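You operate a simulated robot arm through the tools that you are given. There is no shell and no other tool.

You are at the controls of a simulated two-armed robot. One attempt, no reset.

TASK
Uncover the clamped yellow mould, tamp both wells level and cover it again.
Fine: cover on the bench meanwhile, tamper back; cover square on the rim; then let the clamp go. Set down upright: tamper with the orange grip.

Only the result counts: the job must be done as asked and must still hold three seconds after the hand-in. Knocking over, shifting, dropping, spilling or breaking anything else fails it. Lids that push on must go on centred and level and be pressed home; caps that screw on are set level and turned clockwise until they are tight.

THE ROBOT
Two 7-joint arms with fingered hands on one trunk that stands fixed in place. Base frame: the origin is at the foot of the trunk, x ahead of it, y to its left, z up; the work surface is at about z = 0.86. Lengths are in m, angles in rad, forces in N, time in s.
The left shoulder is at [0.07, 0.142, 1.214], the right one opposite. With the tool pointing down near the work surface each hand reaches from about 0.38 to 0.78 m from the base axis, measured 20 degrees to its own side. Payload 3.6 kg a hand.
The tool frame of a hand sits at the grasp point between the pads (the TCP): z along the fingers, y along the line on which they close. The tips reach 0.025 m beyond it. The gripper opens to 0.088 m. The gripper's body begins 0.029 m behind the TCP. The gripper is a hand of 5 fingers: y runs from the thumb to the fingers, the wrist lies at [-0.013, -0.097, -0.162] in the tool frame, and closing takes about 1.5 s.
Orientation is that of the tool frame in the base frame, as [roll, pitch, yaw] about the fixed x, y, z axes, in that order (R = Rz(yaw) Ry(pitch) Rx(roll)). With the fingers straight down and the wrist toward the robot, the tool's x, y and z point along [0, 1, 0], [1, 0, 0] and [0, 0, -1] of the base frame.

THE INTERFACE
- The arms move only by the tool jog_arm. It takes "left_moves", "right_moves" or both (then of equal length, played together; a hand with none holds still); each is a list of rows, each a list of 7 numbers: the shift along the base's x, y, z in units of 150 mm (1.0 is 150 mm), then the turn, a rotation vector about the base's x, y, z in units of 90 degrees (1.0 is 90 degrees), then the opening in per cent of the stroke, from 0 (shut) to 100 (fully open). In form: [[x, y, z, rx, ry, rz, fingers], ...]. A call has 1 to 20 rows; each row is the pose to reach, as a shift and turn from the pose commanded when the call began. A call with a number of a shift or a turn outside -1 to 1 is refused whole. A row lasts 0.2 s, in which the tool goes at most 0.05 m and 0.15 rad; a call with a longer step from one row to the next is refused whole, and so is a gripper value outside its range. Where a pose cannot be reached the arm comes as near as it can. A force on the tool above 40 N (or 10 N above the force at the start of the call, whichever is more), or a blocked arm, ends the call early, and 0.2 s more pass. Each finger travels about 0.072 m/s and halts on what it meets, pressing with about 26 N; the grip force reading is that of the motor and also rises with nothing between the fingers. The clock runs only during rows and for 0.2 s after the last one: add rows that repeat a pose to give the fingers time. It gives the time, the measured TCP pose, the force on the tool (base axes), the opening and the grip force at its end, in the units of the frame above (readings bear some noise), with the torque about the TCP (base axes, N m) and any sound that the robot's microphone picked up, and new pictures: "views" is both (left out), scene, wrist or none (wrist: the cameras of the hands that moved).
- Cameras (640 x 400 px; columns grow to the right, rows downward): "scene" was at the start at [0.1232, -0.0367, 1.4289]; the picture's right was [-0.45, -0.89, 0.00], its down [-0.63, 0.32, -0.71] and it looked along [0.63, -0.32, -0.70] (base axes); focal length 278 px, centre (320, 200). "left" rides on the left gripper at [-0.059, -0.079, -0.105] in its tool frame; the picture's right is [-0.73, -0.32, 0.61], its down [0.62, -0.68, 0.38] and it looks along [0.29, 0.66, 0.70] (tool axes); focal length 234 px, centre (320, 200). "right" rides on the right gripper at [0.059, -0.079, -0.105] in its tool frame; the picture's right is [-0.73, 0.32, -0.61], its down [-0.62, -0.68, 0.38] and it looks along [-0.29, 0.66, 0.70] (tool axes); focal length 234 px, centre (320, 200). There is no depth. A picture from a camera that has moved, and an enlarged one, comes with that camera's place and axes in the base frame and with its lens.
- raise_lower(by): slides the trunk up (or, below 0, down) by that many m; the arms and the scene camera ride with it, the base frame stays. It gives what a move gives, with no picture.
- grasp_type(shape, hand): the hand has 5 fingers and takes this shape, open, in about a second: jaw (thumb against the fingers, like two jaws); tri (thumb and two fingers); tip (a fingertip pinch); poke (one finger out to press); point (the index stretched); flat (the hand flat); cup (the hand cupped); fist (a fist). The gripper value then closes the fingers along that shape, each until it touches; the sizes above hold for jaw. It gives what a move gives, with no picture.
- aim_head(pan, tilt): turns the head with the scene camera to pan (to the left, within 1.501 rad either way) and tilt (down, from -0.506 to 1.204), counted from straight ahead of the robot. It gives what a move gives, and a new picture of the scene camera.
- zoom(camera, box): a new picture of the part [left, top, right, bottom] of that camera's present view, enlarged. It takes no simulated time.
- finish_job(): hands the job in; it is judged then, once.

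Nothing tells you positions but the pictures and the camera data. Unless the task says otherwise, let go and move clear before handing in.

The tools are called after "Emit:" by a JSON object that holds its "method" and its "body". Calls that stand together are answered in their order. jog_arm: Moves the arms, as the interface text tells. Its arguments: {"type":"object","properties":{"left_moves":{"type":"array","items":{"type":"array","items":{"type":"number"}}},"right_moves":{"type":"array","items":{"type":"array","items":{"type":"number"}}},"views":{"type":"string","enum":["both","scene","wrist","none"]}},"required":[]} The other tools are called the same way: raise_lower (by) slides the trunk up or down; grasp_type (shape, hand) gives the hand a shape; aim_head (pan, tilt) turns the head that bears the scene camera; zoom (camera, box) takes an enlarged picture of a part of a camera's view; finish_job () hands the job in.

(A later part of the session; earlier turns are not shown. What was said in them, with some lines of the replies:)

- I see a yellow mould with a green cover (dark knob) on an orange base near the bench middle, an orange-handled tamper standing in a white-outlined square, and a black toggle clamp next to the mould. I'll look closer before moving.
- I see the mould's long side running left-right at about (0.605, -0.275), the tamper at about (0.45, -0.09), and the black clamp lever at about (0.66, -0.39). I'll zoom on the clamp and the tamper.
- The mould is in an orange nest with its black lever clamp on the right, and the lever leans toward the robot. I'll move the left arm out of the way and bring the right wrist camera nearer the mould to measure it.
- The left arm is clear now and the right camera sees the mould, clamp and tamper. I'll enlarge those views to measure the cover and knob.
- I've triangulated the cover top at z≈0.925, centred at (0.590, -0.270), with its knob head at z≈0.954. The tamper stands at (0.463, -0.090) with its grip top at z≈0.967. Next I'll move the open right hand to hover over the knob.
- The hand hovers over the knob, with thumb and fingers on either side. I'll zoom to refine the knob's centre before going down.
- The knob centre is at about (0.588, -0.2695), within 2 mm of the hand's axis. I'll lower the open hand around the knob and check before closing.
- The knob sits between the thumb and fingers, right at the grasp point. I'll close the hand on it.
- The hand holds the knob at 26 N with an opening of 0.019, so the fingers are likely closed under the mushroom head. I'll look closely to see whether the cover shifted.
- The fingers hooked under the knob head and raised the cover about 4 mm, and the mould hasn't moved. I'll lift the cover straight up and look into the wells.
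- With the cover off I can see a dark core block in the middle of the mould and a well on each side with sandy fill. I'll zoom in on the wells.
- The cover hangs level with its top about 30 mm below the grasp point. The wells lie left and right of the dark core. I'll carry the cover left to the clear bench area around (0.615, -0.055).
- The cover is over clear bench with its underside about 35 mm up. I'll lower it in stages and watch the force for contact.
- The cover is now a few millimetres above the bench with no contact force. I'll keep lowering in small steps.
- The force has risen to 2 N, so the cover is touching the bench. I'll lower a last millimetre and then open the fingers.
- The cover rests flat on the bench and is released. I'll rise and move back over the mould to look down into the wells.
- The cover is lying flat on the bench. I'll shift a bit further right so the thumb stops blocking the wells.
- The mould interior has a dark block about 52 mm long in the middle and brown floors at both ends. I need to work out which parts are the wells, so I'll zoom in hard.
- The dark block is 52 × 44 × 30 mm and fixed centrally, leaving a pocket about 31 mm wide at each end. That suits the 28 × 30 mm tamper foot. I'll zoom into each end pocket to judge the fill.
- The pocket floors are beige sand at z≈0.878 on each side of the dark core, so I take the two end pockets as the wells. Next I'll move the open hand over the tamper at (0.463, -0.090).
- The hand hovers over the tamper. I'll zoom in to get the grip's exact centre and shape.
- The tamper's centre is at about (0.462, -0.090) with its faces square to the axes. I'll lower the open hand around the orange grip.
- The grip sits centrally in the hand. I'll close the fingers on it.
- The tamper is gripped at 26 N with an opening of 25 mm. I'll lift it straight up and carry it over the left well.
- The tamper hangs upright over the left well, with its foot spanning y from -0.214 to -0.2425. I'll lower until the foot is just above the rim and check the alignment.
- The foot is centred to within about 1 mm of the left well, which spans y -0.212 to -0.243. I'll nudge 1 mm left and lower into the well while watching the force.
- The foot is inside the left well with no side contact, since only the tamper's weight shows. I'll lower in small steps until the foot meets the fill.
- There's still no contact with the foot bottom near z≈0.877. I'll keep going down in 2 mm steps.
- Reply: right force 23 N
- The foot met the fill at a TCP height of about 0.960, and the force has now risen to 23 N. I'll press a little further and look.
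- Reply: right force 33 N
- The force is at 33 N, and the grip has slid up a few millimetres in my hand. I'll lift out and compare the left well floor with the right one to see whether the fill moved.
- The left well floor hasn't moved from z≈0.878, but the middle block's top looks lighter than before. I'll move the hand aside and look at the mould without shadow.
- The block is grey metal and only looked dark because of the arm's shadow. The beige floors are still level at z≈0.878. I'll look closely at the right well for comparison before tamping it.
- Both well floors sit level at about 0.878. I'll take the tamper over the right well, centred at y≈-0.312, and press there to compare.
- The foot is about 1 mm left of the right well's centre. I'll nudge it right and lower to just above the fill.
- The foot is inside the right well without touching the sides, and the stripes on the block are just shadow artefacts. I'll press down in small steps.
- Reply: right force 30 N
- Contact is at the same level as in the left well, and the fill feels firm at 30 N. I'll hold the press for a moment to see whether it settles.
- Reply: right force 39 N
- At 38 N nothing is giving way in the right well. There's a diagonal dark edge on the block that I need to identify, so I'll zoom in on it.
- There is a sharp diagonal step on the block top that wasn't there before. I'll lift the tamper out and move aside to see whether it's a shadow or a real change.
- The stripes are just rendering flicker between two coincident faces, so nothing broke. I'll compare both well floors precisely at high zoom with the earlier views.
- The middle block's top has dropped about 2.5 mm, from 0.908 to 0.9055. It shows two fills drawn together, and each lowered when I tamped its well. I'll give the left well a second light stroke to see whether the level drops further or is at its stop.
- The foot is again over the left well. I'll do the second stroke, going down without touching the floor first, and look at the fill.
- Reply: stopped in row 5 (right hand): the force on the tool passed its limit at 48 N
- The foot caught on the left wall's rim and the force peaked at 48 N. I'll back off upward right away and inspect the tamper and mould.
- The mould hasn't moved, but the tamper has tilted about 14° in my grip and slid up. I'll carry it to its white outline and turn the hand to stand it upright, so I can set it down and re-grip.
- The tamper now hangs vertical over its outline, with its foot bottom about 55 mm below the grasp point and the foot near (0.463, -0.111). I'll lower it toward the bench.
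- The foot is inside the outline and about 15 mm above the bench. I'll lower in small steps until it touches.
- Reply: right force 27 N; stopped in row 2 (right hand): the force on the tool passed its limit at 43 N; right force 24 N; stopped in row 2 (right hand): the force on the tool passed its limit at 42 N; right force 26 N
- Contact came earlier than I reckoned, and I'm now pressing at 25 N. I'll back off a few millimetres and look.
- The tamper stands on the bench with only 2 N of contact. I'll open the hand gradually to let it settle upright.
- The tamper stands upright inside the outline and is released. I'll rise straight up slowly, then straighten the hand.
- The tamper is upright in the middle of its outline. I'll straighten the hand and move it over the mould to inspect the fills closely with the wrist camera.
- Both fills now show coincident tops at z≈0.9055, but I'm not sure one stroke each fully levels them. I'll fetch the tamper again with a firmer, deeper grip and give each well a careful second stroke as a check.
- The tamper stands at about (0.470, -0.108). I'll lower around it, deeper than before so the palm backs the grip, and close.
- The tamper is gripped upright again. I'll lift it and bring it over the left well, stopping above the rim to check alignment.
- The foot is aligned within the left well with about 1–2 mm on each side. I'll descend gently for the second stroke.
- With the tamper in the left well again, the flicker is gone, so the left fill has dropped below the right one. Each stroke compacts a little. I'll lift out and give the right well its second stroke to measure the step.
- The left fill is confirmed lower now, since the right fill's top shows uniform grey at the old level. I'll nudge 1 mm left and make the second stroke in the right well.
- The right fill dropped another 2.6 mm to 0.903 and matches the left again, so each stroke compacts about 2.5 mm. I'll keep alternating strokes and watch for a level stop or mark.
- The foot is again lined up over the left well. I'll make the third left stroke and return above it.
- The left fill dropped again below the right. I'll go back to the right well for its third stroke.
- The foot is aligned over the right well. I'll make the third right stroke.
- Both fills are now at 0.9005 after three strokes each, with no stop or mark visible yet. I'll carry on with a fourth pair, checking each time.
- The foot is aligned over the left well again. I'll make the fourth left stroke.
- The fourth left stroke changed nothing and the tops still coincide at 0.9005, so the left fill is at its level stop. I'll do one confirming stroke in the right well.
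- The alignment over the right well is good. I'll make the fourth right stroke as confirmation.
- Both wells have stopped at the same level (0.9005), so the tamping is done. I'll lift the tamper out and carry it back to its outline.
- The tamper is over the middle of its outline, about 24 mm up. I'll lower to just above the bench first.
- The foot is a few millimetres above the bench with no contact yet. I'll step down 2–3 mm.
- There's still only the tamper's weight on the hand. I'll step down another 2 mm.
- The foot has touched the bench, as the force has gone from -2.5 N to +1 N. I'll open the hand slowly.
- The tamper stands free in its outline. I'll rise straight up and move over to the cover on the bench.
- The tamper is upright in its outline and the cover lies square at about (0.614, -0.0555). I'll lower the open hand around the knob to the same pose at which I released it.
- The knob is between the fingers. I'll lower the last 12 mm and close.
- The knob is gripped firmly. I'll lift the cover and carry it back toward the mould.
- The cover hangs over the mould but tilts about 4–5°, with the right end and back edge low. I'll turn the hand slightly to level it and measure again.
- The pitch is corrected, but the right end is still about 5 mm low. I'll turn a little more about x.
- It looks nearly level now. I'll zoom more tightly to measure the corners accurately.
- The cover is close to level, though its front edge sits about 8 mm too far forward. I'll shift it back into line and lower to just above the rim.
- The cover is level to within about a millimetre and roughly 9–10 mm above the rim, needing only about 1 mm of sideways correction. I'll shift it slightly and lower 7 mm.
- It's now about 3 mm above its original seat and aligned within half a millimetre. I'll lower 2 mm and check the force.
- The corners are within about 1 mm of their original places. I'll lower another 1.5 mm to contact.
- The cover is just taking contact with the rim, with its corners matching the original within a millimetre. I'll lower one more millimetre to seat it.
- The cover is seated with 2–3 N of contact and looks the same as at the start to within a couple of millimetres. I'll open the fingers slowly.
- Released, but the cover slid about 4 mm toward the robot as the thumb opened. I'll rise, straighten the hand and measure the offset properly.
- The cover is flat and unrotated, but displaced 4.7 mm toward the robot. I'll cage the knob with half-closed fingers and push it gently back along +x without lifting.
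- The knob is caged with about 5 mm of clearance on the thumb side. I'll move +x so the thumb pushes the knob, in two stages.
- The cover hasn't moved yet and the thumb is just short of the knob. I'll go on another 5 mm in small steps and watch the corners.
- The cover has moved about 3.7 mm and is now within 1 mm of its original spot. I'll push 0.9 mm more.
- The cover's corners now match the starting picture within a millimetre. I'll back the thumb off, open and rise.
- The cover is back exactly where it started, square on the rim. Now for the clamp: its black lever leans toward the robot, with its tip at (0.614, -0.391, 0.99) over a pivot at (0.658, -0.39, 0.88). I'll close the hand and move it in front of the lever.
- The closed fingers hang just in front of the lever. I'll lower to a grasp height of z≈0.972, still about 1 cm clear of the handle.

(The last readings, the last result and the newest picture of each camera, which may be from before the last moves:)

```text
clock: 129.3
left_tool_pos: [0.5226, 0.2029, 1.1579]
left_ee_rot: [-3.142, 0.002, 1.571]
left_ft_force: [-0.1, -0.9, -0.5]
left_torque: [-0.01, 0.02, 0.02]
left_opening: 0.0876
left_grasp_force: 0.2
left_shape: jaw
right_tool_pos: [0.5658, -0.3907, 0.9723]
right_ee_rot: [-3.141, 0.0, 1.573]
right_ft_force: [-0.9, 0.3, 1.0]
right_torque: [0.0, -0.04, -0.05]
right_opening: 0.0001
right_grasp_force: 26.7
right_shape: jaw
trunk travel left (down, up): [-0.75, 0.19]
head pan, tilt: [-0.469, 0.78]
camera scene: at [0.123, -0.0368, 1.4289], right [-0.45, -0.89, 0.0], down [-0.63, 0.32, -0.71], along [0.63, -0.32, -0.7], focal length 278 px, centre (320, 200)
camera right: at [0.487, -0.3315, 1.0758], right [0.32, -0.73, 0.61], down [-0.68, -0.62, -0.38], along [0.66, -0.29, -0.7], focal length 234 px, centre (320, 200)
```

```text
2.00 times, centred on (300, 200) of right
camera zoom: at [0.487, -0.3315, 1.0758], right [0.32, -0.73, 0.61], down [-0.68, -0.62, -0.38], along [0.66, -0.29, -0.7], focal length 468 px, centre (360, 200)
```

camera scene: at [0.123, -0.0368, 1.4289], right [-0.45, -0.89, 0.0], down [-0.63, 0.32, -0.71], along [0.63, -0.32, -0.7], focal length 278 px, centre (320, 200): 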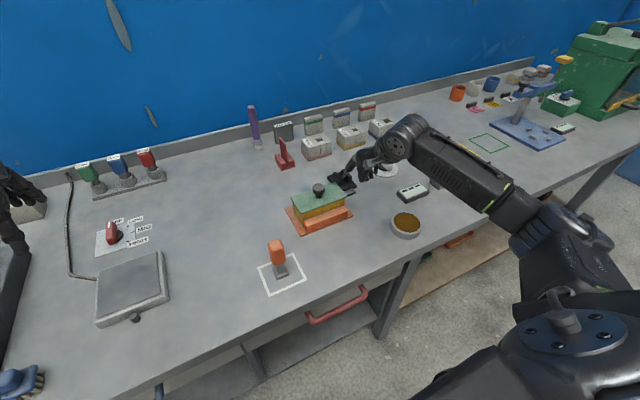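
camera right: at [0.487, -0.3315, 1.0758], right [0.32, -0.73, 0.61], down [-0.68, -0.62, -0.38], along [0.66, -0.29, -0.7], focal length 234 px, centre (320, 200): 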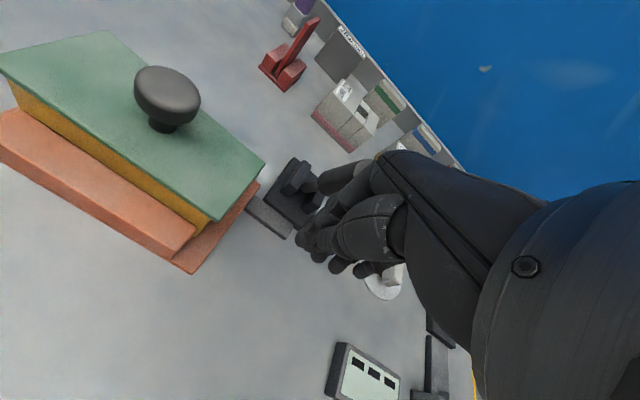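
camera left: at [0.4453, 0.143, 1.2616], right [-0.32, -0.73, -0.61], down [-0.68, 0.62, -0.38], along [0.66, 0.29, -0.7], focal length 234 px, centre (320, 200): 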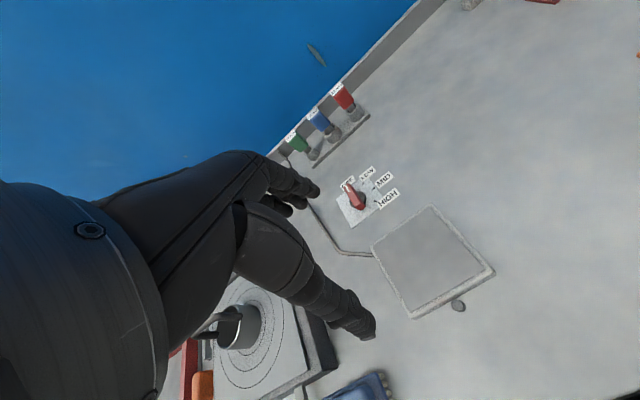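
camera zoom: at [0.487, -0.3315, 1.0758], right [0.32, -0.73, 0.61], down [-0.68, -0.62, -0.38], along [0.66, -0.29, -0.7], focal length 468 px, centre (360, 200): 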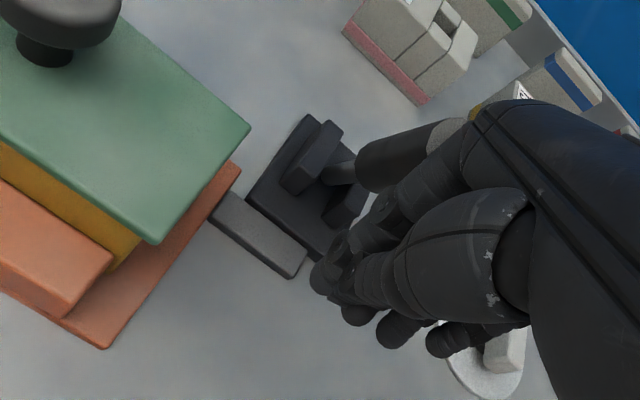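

The hand is right in front of the lever handle. I'll push slowly toward +x and watch the force and the lever.

Emit:
{"method": "jog_arm", "body": {"right_moves": [[0.03, 0, 0, 0, 0, 0, 0], [0.06, 0, 0, 0, 0, 0, 0], [0.09, 0, 0, 0, 0, 0, 0], [0.12, 0, 0, 0, 0, 0, 0], [0.15, 0, 0, 0, 0, 0, 0]], "views": "wrist"}}

Emit:
{"method": "zoom", "body": {"camera": "scene", "box": [300, 130, 400, 230]}}

```text
clock: 130.5
left_tool_pos: [0.5221, 0.2039, 1.1579]
left_ee_rot: [-3.141, 0.001, 1.572]
left_ft_force: [-0.7, -0.1, -0.3]
left_torque: [-0.03, 0.0, 0.02]
left_opening: 0.0878
left_grasp_force: 0.0
left_shape: jaw
right_tool_pos: [0.5887, -0.3892, 0.972]
right_ee_rot: [-3.141, 0.001, 1.573]
right_ft_force: [-1.3, -1.1, -0.1]
right_torque: [0.0, -0.03, -0.06]
right_opening: 0.0
right_grasp_force: 25.4
right_shape: jaw
trunk travel left (down, up): [-0.75, 0.19]
head pan, tilt: [-0.469, 0.78]
camera right: at [0.5091, -0.331, 1.0761], right [0.32, -0.73, 0.61], down [-0.68, -0.62, -0.38], along [0.66, -0.29, -0.7], focal length 234 px, centre (320, 200)
```

right: 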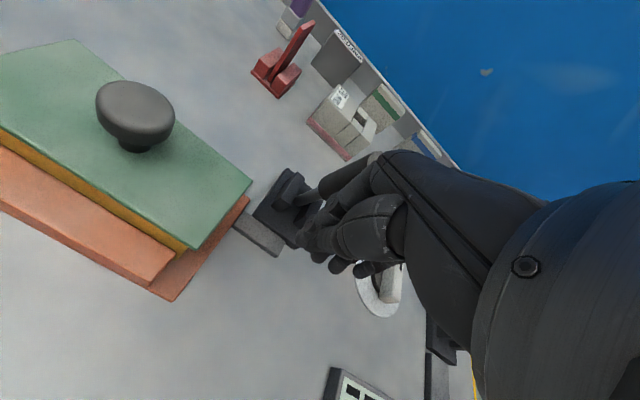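

```text
4.00 times, centred on (350, 180) of scene
camera zoom: at [0.123, -0.0366, 1.4289], right [-0.45, -0.89, 0.0], down [-0.63, 0.32, -0.71], along [0.63, -0.32, -0.7], focal length 1110 px, centre (200, 280)
```

zoom: 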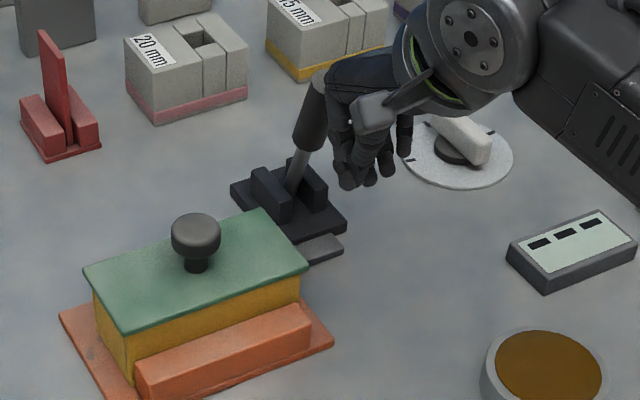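

The lever is swinging easily away from the robot with about 1 N of force. I'll keep pushing.

Emit:
{"method": "jog_arm", "body": {"right_moves": [[0.03, 0, 0, 0, 0, 0, 0], [0.06, 0, 0, 0, 0, 0, 0], [0.09, 0, 0, 0, 0, 0, 0], [0.12, 0, 0, 0, 0, 0, 0], [0.15, 0, 0, 0, 0, 0, 0], [0.18, 0, 0, 0, 0, 0, 0]], "views": "wrist"}}

Emit:
{"method": "zoom", "body": {"camera": "scene", "box": [300, 130, 400, 230]}}

```text
clock: 131.9
left_tool_pos: [0.5217, 0.2036, 1.1588]
left_ee_rot: [-3.141, 0.001, 1.569]
left_ft_force: [0.5, 0.6, 0.1]
left_torque: [0.02, -0.01, 0.02]
left_opening: 0.0877
left_grasp_force: 0.0
left_shape: jaw
right_tool_pos: [0.6154, -0.3913, 0.971]
right_ee_rot: [3.141, 0.0, 1.571]
right_ft_force: [-0.6, -0.5, 0.4]
right_torque: [0.02, -0.02, -0.05]
right_opening: 0.0
right_grasp_force: 26.0
right_shape: jaw
trunk travel left (down, up): [-0.75, 0.19]
head pan, tilt: [-0.469, 0.78]
camera right: at [0.5364, -0.3312, 1.0757], right [0.32, -0.73, 0.61], down [-0.68, -0.62, -0.38], along [0.66, -0.29, -0.7], focal length 234 px, centre (320, 200)
```

right: 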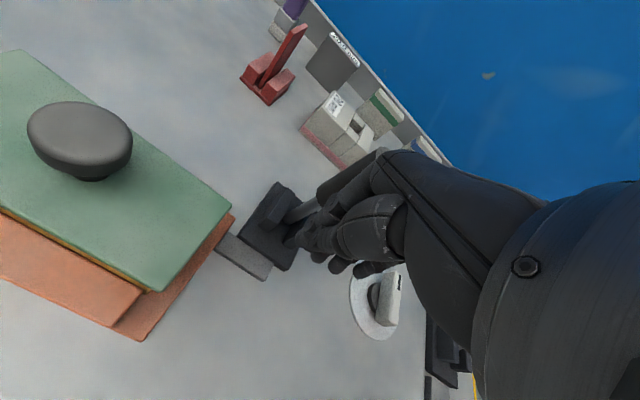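

```text
4.00 times, centred on (350, 180) of scene
camera zoom: at [0.1229, -0.0367, 1.4289], right [-0.45, -0.89, 0.0], down [-0.63, 0.32, -0.71], along [0.63, -0.32, -0.7], focal length 1110 px, centre (200, 280)
```

zoom: 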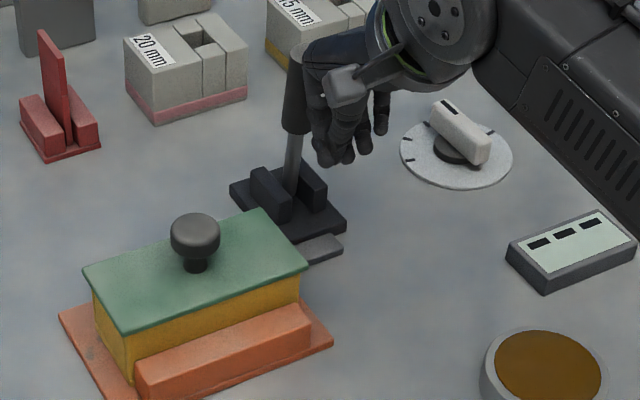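

The lever is now about vertical. I'll continue pushing it over centre.

Emit:
{"method": "jog_arm", "body": {"right_moves": [[0.03, 0, 0, 0, 0, 0, 0], [0.06, 0, 0, 0, 0, 0, 0], [0.09, 0, 0, 0, 0, 0, 0], [0.12, 0, 0, 0, 0, 0, 0], [0.15, 0, 0, 0, 0, 0, 0], [0.18, 0, 0, 0, 0, 0, 0]], "views": "wrist"}}

Emit:
{"method": "zoom", "body": {"camera": "scene", "box": [300, 130, 400, 230]}}

```text
clock: 133.3
left_tool_pos: [0.5225, 0.2032, 1.1585]
left_ee_rot: [3.141, -0.001, 1.569]
left_ft_force: [0.4, -0.8, 0.7]
left_torque: [0.0, 0.04, 0.02]
left_opening: 0.0878
left_grasp_force: 0.1
left_shape: jaw
right_tool_pos: [0.6428, -0.39, 0.9719]
right_ee_rot: [3.141, 0.001, 1.571]
right_ft_force: [-1.6, -0.6, 0.3]
right_torque: [0.01, -0.01, -0.04]
right_opening: 0.0
right_grasp_force: 26.3
right_shape: jaw
trunk travel left (down, up): [-0.75, 0.19]
head pan, tilt: [-0.469, 0.78]
camera right: at [0.5636, -0.3312, 1.076], right [0.32, -0.73, 0.61], down [-0.68, -0.62, -0.38], along [0.66, -0.29, -0.7], focal length 234 px, centre (320, 200)
```

right: 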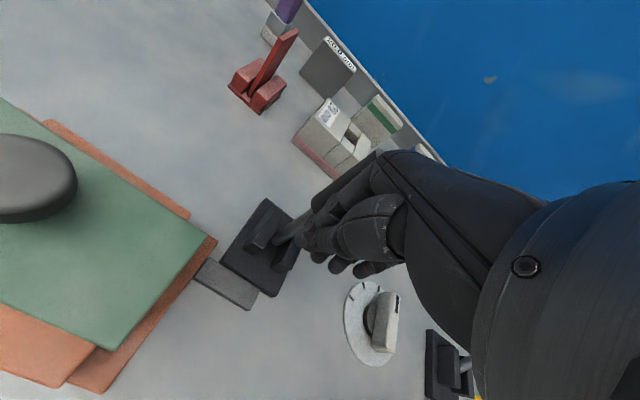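

```text
4.00 times, centred on (350, 180) of scene
camera zoom: at [0.1232, -0.0369, 1.4289], right [-0.45, -0.89, 0.0], down [-0.63, 0.32, -0.71], along [0.63, -0.32, -0.7], focal length 1110 px, centre (200, 280)
```

zoom: 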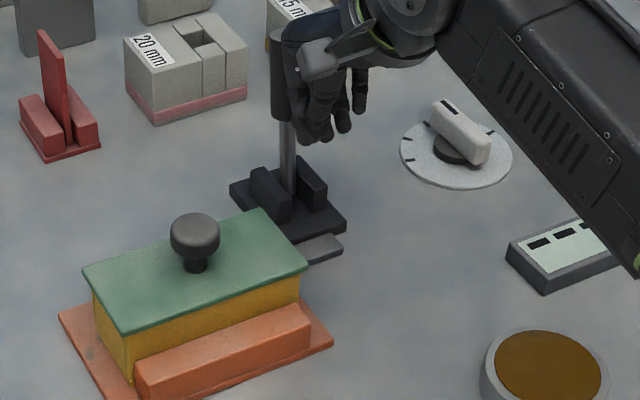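

The lever has passed centre and the force is still low. I'll continue until it meets its stop.

Emit:
{"method": "jog_arm", "body": {"right_moves": [[0.03, 0, 0, 0, 0, 0, 0], [0.06, 0, 0, 0, 0, 0, 0], [0.09, 0, 0, 0, 0, 0, 0], [0.12, 0, 0, 0, 0, 0, 0], [0.15, 0, 0, 0, 0, 0, 0]], "views": "wrist"}}

Emit:
{"method": "zoom", "body": {"camera": "scene", "box": [300, 120, 400, 220]}}

```text
clock: 134.5
left_tool_pos: [0.5229, 0.2038, 1.1582]
left_ee_rot: [3.141, 0.001, 1.573]
left_ft_force: [0.0, -0.4, 0.2]
left_torque: [0.0, 0.0, 0.03]
left_opening: 0.0879
left_grasp_force: 0.0
left_shape: jaw
right_tool_pos: [0.664, -0.3907, 0.9719]
right_ee_rot: [3.14, 0.001, 1.571]
right_ft_force: [-0.3, -1.4, -0.1]
right_torque: [0.0, -0.04, 0.01]
right_opening: 0.0
right_grasp_force: 25.6
right_shape: jaw
trunk travel left (down, up): [-0.75, 0.19]
head pan, tilt: [-0.469, 0.78]
camera right: at [0.5859, -0.331, 1.076], right [0.32, -0.73, 0.61], down [-0.68, -0.62, -0.38], along [0.66, -0.29, -0.7], focal length 234 px, centre (320, 200)
```

right: 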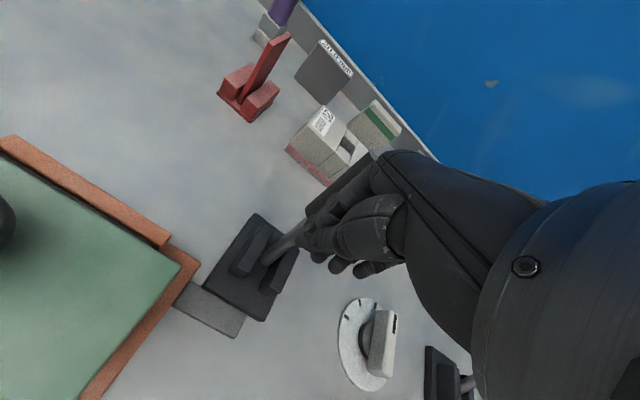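

```text
4.00 times, centred on (350, 170) of scene
camera zoom: at [0.1233, -0.0366, 1.4289], right [-0.45, -0.89, 0.0], down [-0.63, 0.32, -0.71], along [0.63, -0.32, -0.7], focal length 1110 px, centre (200, 320)
```

zoom: 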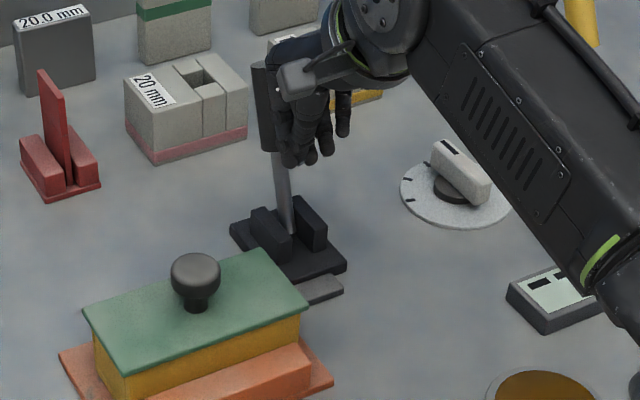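

The lever now leans about 25° away from the robot, with still no stop felt. I'll push a bit further to find its end.

Emit:
{"method": "jog_arm", "body": {"right_moves": [[0.025, 0, 0, 0, 0, 0, 0], [0.05, 0, 0, 0, 0, 0, 0], [0.075, 0, 0, 0, 0, 0, 0], [0.1, 0, 0, 0, 0, 0, 0]], "views": "wrist"}}

Emit:
{"method": "zoom", "body": {"camera": "scene", "box": [300, 120, 400, 220]}}

```text
clock: 135.5
left_tool_pos: [0.5233, 0.2039, 1.1566]
left_ee_rot: [3.141, -0.001, 1.572]
left_ft_force: [-0.6, 0.3, 0.8]
left_torque: [-0.03, 0.0, -0.02]
left_opening: 0.0876
left_grasp_force: 0.1
left_shape: jaw
right_tool_pos: [0.6796, -0.3893, 0.9712]
right_ee_rot: [-3.142, 0.002, 1.57]
right_ft_force: [-0.1, 0.3, 0.1]
right_torque: [0.01, -0.03, 0.01]
right_opening: 0.0
right_grasp_force: 26.6
right_shape: jaw
trunk travel left (down, up): [-0.75, 0.19]
head pan, tilt: [-0.469, 0.78]
camera right: at [0.6007, -0.3305, 1.0759], right [0.32, -0.73, 0.61], down [-0.68, -0.62, -0.38], along [0.66, -0.29, -0.7], focal length 234 px, centre (320, 200)
```

right: 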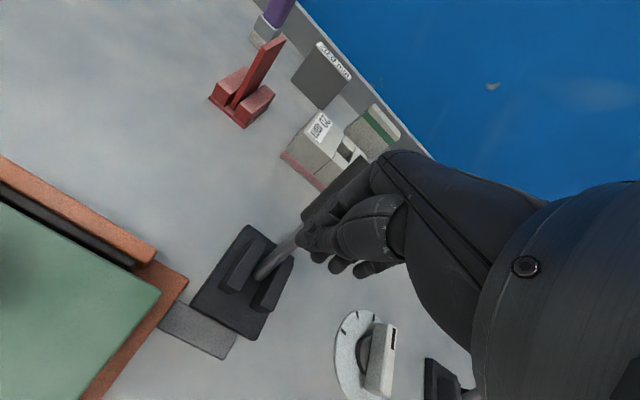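

```text
4.00 times, centred on (350, 170) of scene
camera zoom: at [0.1236, -0.0364, 1.4289], right [-0.45, -0.89, 0.0], down [-0.63, 0.32, -0.71], along [0.63, -0.32, -0.7], focal length 1110 px, centre (200, 320)
```

zoom: 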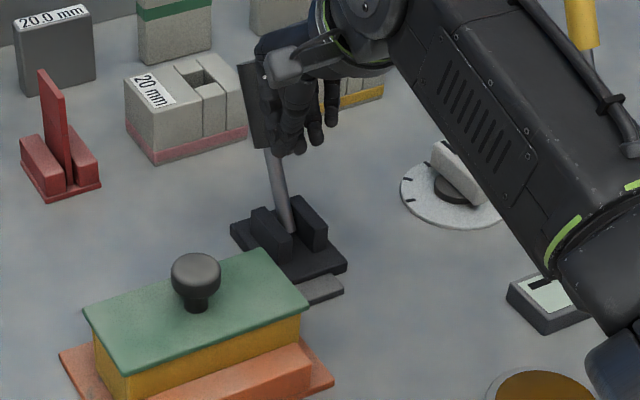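

The lever leans about 30° now. I notice a dark strip behind the cover in the wrist view, so I'll zoom in before going on.

Emit:
{"method": "zoom", "body": {"camera": "right", "box": [0, 130, 260, 400]}}

Emit:
{"method": "zoom", "body": {"camera": "scene", "box": [276, 175, 366, 240]}}

Emit:
{"method": "zoom", "body": {"camera": "scene", "box": [330, 130, 370, 200]}}

```text
1.48 times, centred on (130, 265) of right
camera zoom: at [0.6007, -0.3305, 1.0759], right [0.32, -0.73, 0.61], down [-0.68, -0.62, -0.38], along [0.66, -0.29, -0.7], focal length 347 px, centre (602, 104)
```

zoom: 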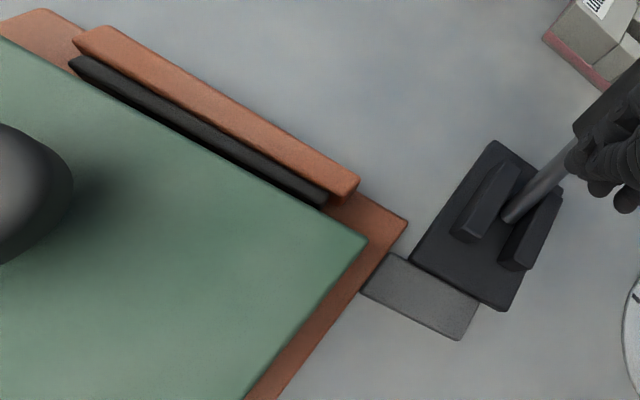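

```text
6.15 times, centred on (321, 208) of scene
camera zoom: at [0.1236, -0.0364, 1.4289], right [-0.45, -0.89, 0.0], down [-0.63, 0.32, -0.71], along [0.63, -0.32, -0.7], focal length 1708 px, centre (314, 154)
```

zoom: 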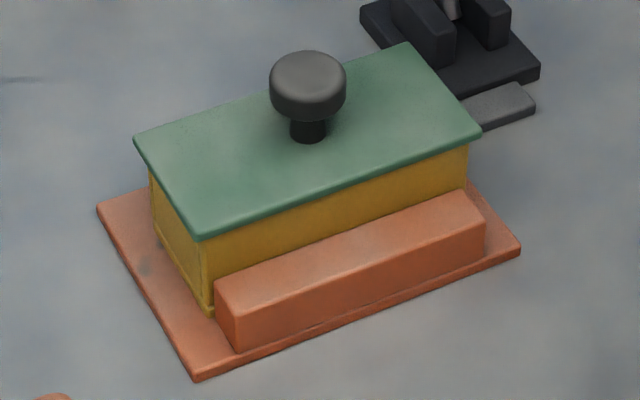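

```text
5.71 times, centred on (350, 165) of scene
camera zoom: at [0.1236, -0.0364, 1.4289], right [-0.45, -0.89, 0.0], down [-0.63, 0.32, -0.71], along [0.63, -0.32, -0.7], focal length 1586 px, centre (149, 400)
```

zoom: 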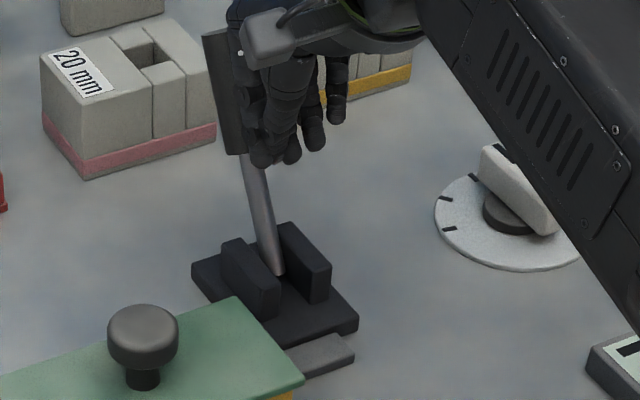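

A dark movable jaw has backed away from the mould toward the rear rail, so pushing the lever is releasing the clamp. I'll push a little further until the lever stops.

Emit:
{"method": "jog_arm", "body": {"right_moves": [[0.025, 0, 0, 0, 0, 0, 0], [0.05, 0, 0, 0, 0, 0, 0], [0.075, 0, 0, 0, 0, 0, 0], [0.1, 0, 0, 0, 0, 0, 0]], "views": "wrist"}}

Emit:
{"method": "zoom", "body": {"camera": "scene", "box": [330, 130, 370, 200]}}

Emit:
{"method": "zoom", "body": {"camera": "right", "box": [0, 130, 320, 400]}}

```text
clock: 136.5
left_tool_pos: [0.5184, 0.203, 1.1598]
left_ee_rot: [3.136, -0.002, 1.571]
left_ft_force: [-0.6, -0.5, 0.6]
left_torque: [0.0, -0.01, 0.0]
left_opening: 0.0876
left_grasp_force: 0.1
left_shape: jaw
right_tool_pos: [0.6907, -0.3929, 0.9737]
right_ee_rot: [3.14, -0.001, 1.57]
right_ft_force: [-15.7, -5.5, 2.6]
right_torque: [0.05, 0.03, -0.21]
right_opening: 0.0
right_grasp_force: 25.6
right_shape: jaw
trunk travel left (down, up): [-0.75, 0.19]
head pan, tilt: [-0.469, 0.78]
camera right: at [0.6118, -0.3329, 1.0775], right [0.32, -0.73, 0.61], down [-0.68, -0.62, -0.38], along [0.66, -0.29, -0.69], focal length 234 px, centre (320, 200)
```

right: 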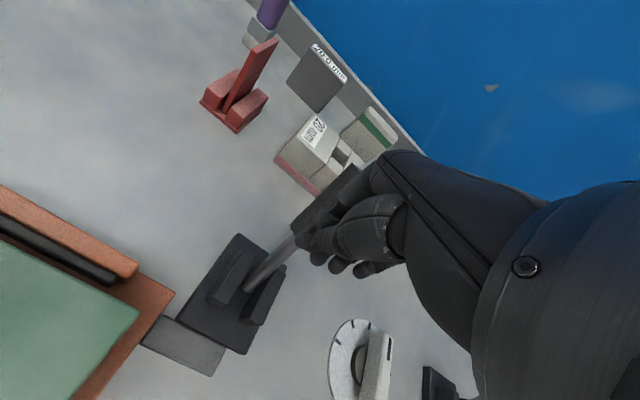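

```text
5.71 times, centred on (350, 165) of scene
camera zoom: at [0.1187, -0.038, 1.4293], right [-0.45, -0.89, 0.0], down [-0.62, 0.32, -0.71], along [0.64, -0.32, -0.7], focal length 1586 px, centre (149, 400)
```

zoom: 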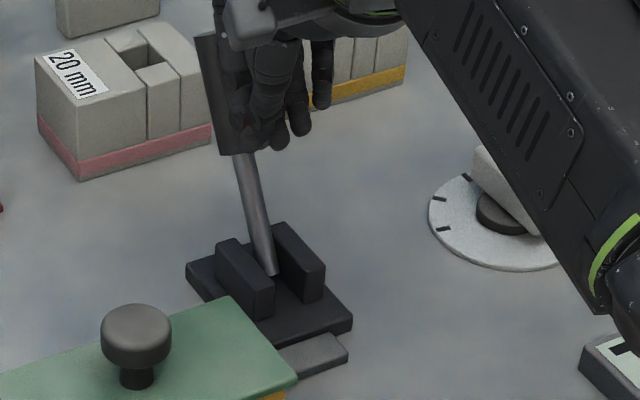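

```text
1.48 times, centred on (160, 265) of right
camera zoom: at [0.6118, -0.3329, 1.0775], right [0.32, -0.73, 0.61], down [-0.68, -0.62, -0.38], along [0.66, -0.29, -0.69], focal length 347 px, centre (557, 104)
```

zoom: 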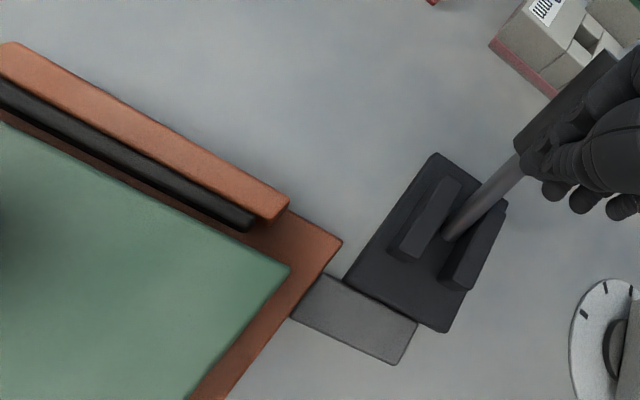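

The lever has met its stop at 16 N and the jaw has opened fully away from the mould. I'll back the hand off and check that the lever stays over.

Emit:
{"method": "jog_arm", "body": {"right_moves": [[-0.05, 0, 0, 0, 0, 0, 0], [-0.15, 0, 0, 0, 0, 0, 0], [-0.3, 0, 0.02, 0, 0, 0, 0], [-0.45, 0, 0.05, 0, 0, 0, 0], [-0.5, 0, 0.2, 0, 0, 0, 0], [-0.5, 0, 0.4, 0, 0, 0, 0], [-0.5, 0, 0.6, 0, 0, 0, 0], [-0.5, 0, 0.6, 0, 0, 0, 0]], "views": "both"}}

Emit:
{"method": "zoom", "body": {"camera": "scene", "box": [300, 120, 400, 220]}}

Emit:
{"method": "zoom", "body": {"camera": "scene", "box": [276, 175, 366, 240]}}

Emit:
{"method": "zoom", "body": {"camera": "right", "box": [0, 60, 320, 300]}}

```text
clock: 138.3
left_tool_pos: [0.523, 0.2038, 1.1574]
left_ee_rot: [-3.14, -0.001, 1.572]
left_ft_force: [0.5, 0.0, -0.5]
left_torque: [-0.03, -0.01, -0.04]
left_opening: 0.0876
left_grasp_force: 0.0
left_shape: jaw
right_tool_pos: [0.6195, -0.3898, 1.0615]
right_ee_rot: [-3.141, 0.0, 1.572]
right_ft_force: [-0.2, 0.8, 0.1]
right_torque: [0.0, 0.0, -0.02]
right_opening: 0.0001
right_grasp_force: 26.1
right_shape: jaw
trunk travel left (down, up): [-0.75, 0.19]
head pan, tilt: [-0.469, 0.78]
camera scene: at [0.1237, -0.0365, 1.4289], right [-0.45, -0.89, 0.0], down [-0.63, 0.32, -0.71], along [0.63, -0.32, -0.7], focal length 278 px, centre (320, 200)
camera right: at [0.5408, -0.3312, 1.1654], right [0.32, -0.73, 0.61], down [-0.68, -0.62, -0.38], along [0.66, -0.29, -0.7], focal length 234 px, centre (320, 200)
```

scene: 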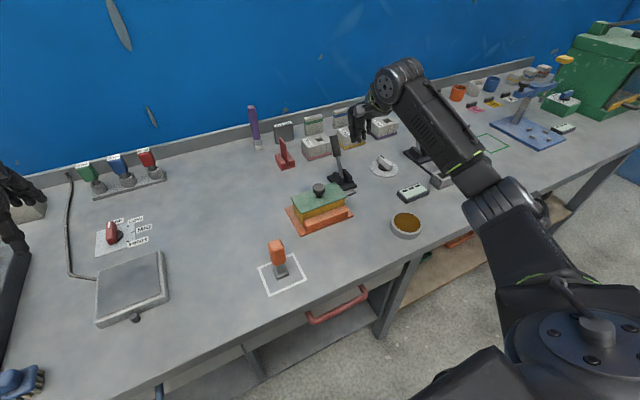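
right: 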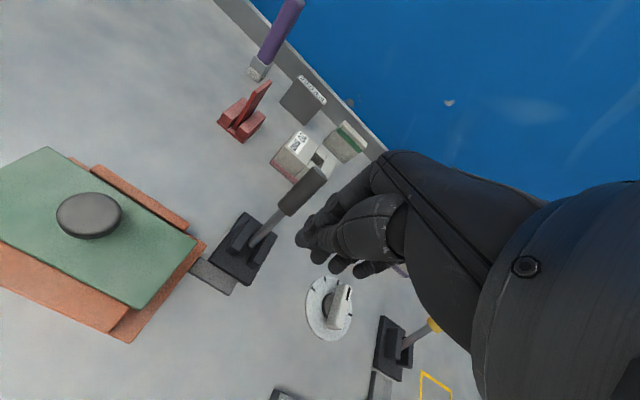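

```text
4.00 times, centred on (350, 170) of scene
camera zoom: at [0.1237, -0.0365, 1.4289], right [-0.45, -0.89, 0.0], down [-0.63, 0.32, -0.71], along [0.63, -0.32, -0.7], focal length 1110 px, centre (200, 320)
```

zoom: 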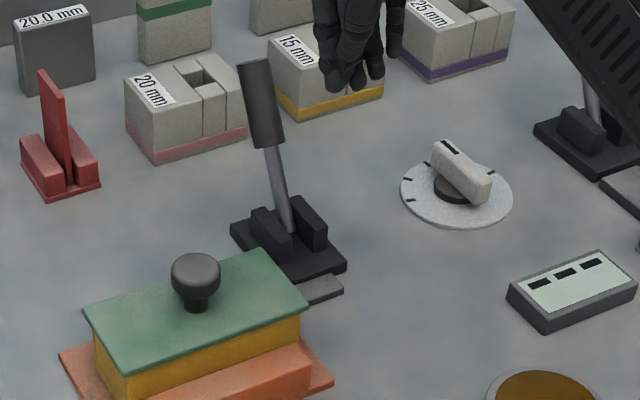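

```text
6.15 times, centred on (321, 208) of scene
camera zoom: at [0.1237, -0.0365, 1.4289], right [-0.45, -0.89, 0.0], down [-0.63, 0.32, -0.71], along [0.63, -0.32, -0.7], focal length 1708 px, centre (314, 154)
```

zoom: 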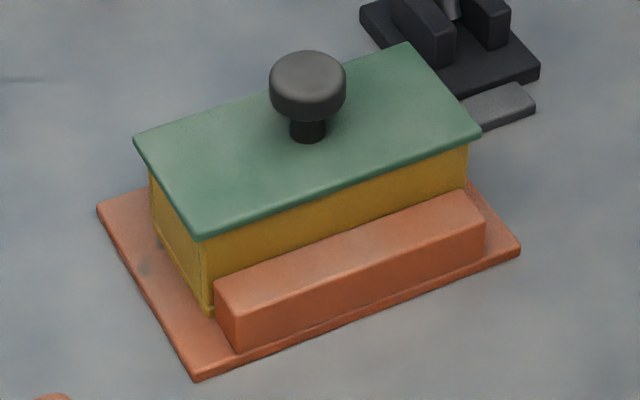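

```text
1.67 times, centred on (160, 180) of right
camera zoom: at [0.5408, -0.3312, 1.1654], right [0.32, -0.73, 0.61], down [-0.68, -0.62, -0.38], along [0.66, -0.29, -0.7], focal length 390 px, centre (587, 233)
```

zoom: 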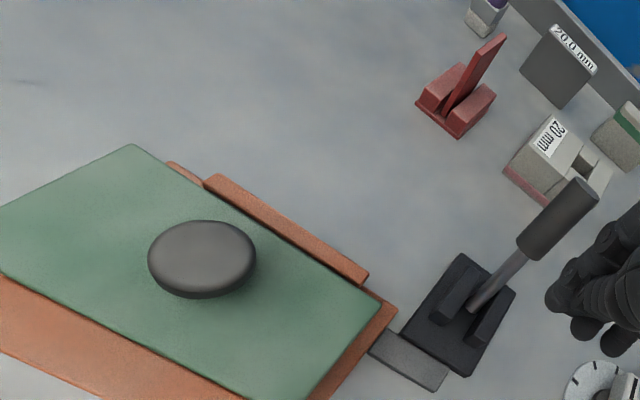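

The lever stays over in the released position, and the cover and mould haven't moved. I'll withdraw the hand up and back, open it, and check everything once more.

Emit:
{"method": "jog_arm", "body": {"right_moves": [[0, 0, 0.2, 0, 0, 0, 0], [-0.1, 0, 0.4, 0, 0, 0, 0], [-0.3, 0, 0.6, 0, 0, 0, 0], [-0.5, 0, 0.8, 0, 0, 0, 30], [-0.7, 0, 0.85, 0, 0, 0, 60], [-0.9, 0, 0.85, 0, 0, 0, 100], [-1, 0, 0.85, 0, 0, 0, 100], [-1, 0, 0.85, 0, 0, 0, 100], [-1, 0, 0.85, 0, 0, 0, 100]], "views": "both"}}

Emit:
{"method": "zoom", "body": {"camera": "scene", "box": [230, 140, 390, 300]}}

Emit:
{"method": "zoom", "body": {"camera": "scene", "box": [250, 230, 314, 300]}}

Emit:
{"method": "zoom", "body": {"camera": "right", "box": [120, 100, 320, 260]}}

```text
clock: 140.3
left_tool_pos: [0.5215, 0.2033, 1.1569]
left_ee_rot: [3.141, 0.001, 1.571]
left_ft_force: [0.0, 0.0, -0.1]
left_torque: [0.0, 0.02, -0.01]
left_opening: 0.0878
left_grasp_force: 0.1
left_shape: jaw
right_tool_pos: [0.47, -0.3903, 1.1884]
right_ee_rot: [3.141, 0.0, 1.571]
right_ft_force: [-0.6, -0.4, 0.4]
right_torque: [-0.02, 0.0, 0.03]
right_opening: 0.0877
right_grasp_force: 0.1
right_shape: jaw
trunk travel left (down, up): [-0.75, 0.19]
head pan, tilt: [-0.469, 0.78]
camera scene: at [0.123, -0.0367, 1.4289], right [-0.45, -0.89, 0.0], down [-0.63, 0.32, -0.71], along [0.63, -0.32, -0.7], focal length 278 px, centre (320, 200)
camera right: at [0.3905, -0.3313, 1.2931], right [0.32, -0.73, 0.61], down [-0.68, -0.62, -0.38], along [0.66, -0.29, -0.7], focal length 234 px, centre (320, 200)
```

scene: 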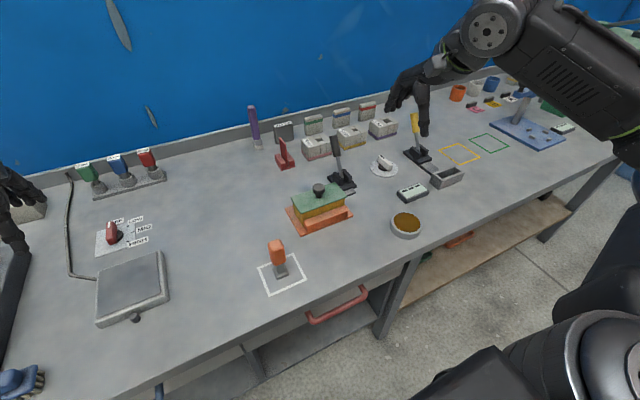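
right: 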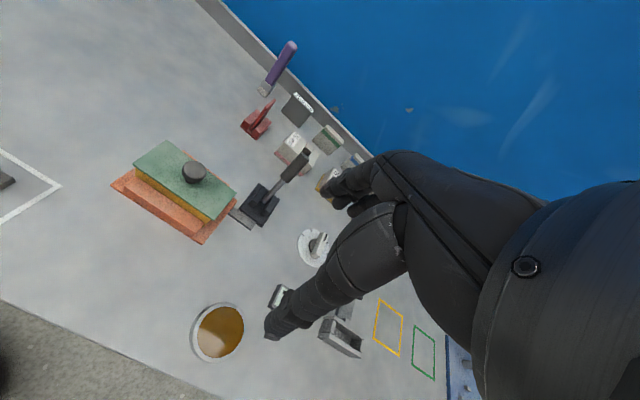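

```text
2.50 times, centred on (310, 220) of scene
camera zoom: at [0.123, -0.0367, 1.4289], right [-0.45, -0.89, 0.0], down [-0.63, 0.32, -0.71], along [0.63, -0.32, -0.7], focal length 694 px, centre (345, 150)
```

zoom: 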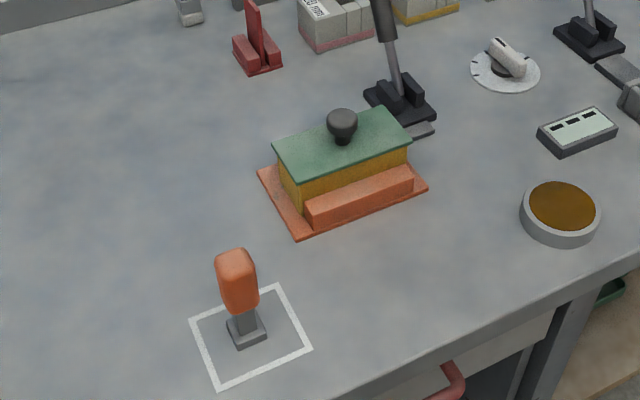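

```text
5.71 times, centred on (282, 265) of scene
camera zoom: at [0.123, -0.0367, 1.4289], right [-0.45, -0.89, 0.0], down [-0.63, 0.32, -0.71], along [0.63, -0.32, -0.7], focal length 1586 px, centre (537, -171)
```

zoom: 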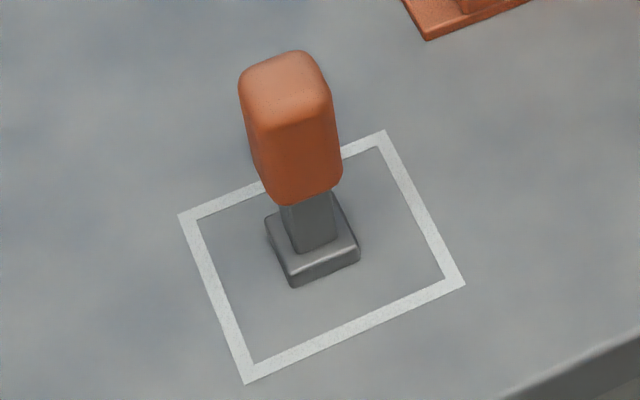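

```text
2.50 times, centred on (220, 180) of right
camera zoom: at [0.3905, -0.3313, 1.2931], right [0.32, -0.73, 0.61], down [-0.68, -0.62, -0.38], along [0.66, -0.29, -0.7], focal length 585 px, centre (570, 250)
```

zoom: 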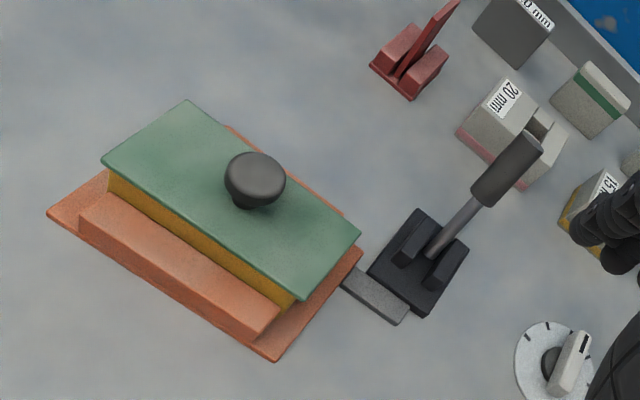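

The tamper stands upright inside its outline, the cover sits square on the rim where it started, and the clamp lever rests in the released position with both hands clear. The wells stopped dropping at about z 0.90 after three strokes each, which I took as level. I'm handing the job in.

Emit:
{"method": "finish_job", "body": {}}

```text
The job is handed in.
```

I've handed the job in, and both hands are clear of the work. No result came back after the hand-in.

- **Wells:** I tamped each well until its fill stopped dropping. That took three strokes each, plus a fourth that changed nothing, and both ended at the same height (about z 0.90). I took that as level, but saw no mark confirming it.
- **Tamper:** It stands upright on its foot inside the white outline. Partway through, it caught the left rim at 48 N and tilted in the hand. The mould did not shift. I set the tamper down, re-gripped it and carried on.
- **Cover:** It stayed on the bench during the tamping. It slid about 4.7 mm toward the robot as I let go of it on the rim. I nudged it back, and its corners now match the starting picture to about a millimetre.
- **Clamp:** I swung the lever over only after the cover was in place. It stayed over when I let go, and the jaw behind the mould has backed off.

I saw nothing else on the bench knocked over or moved.
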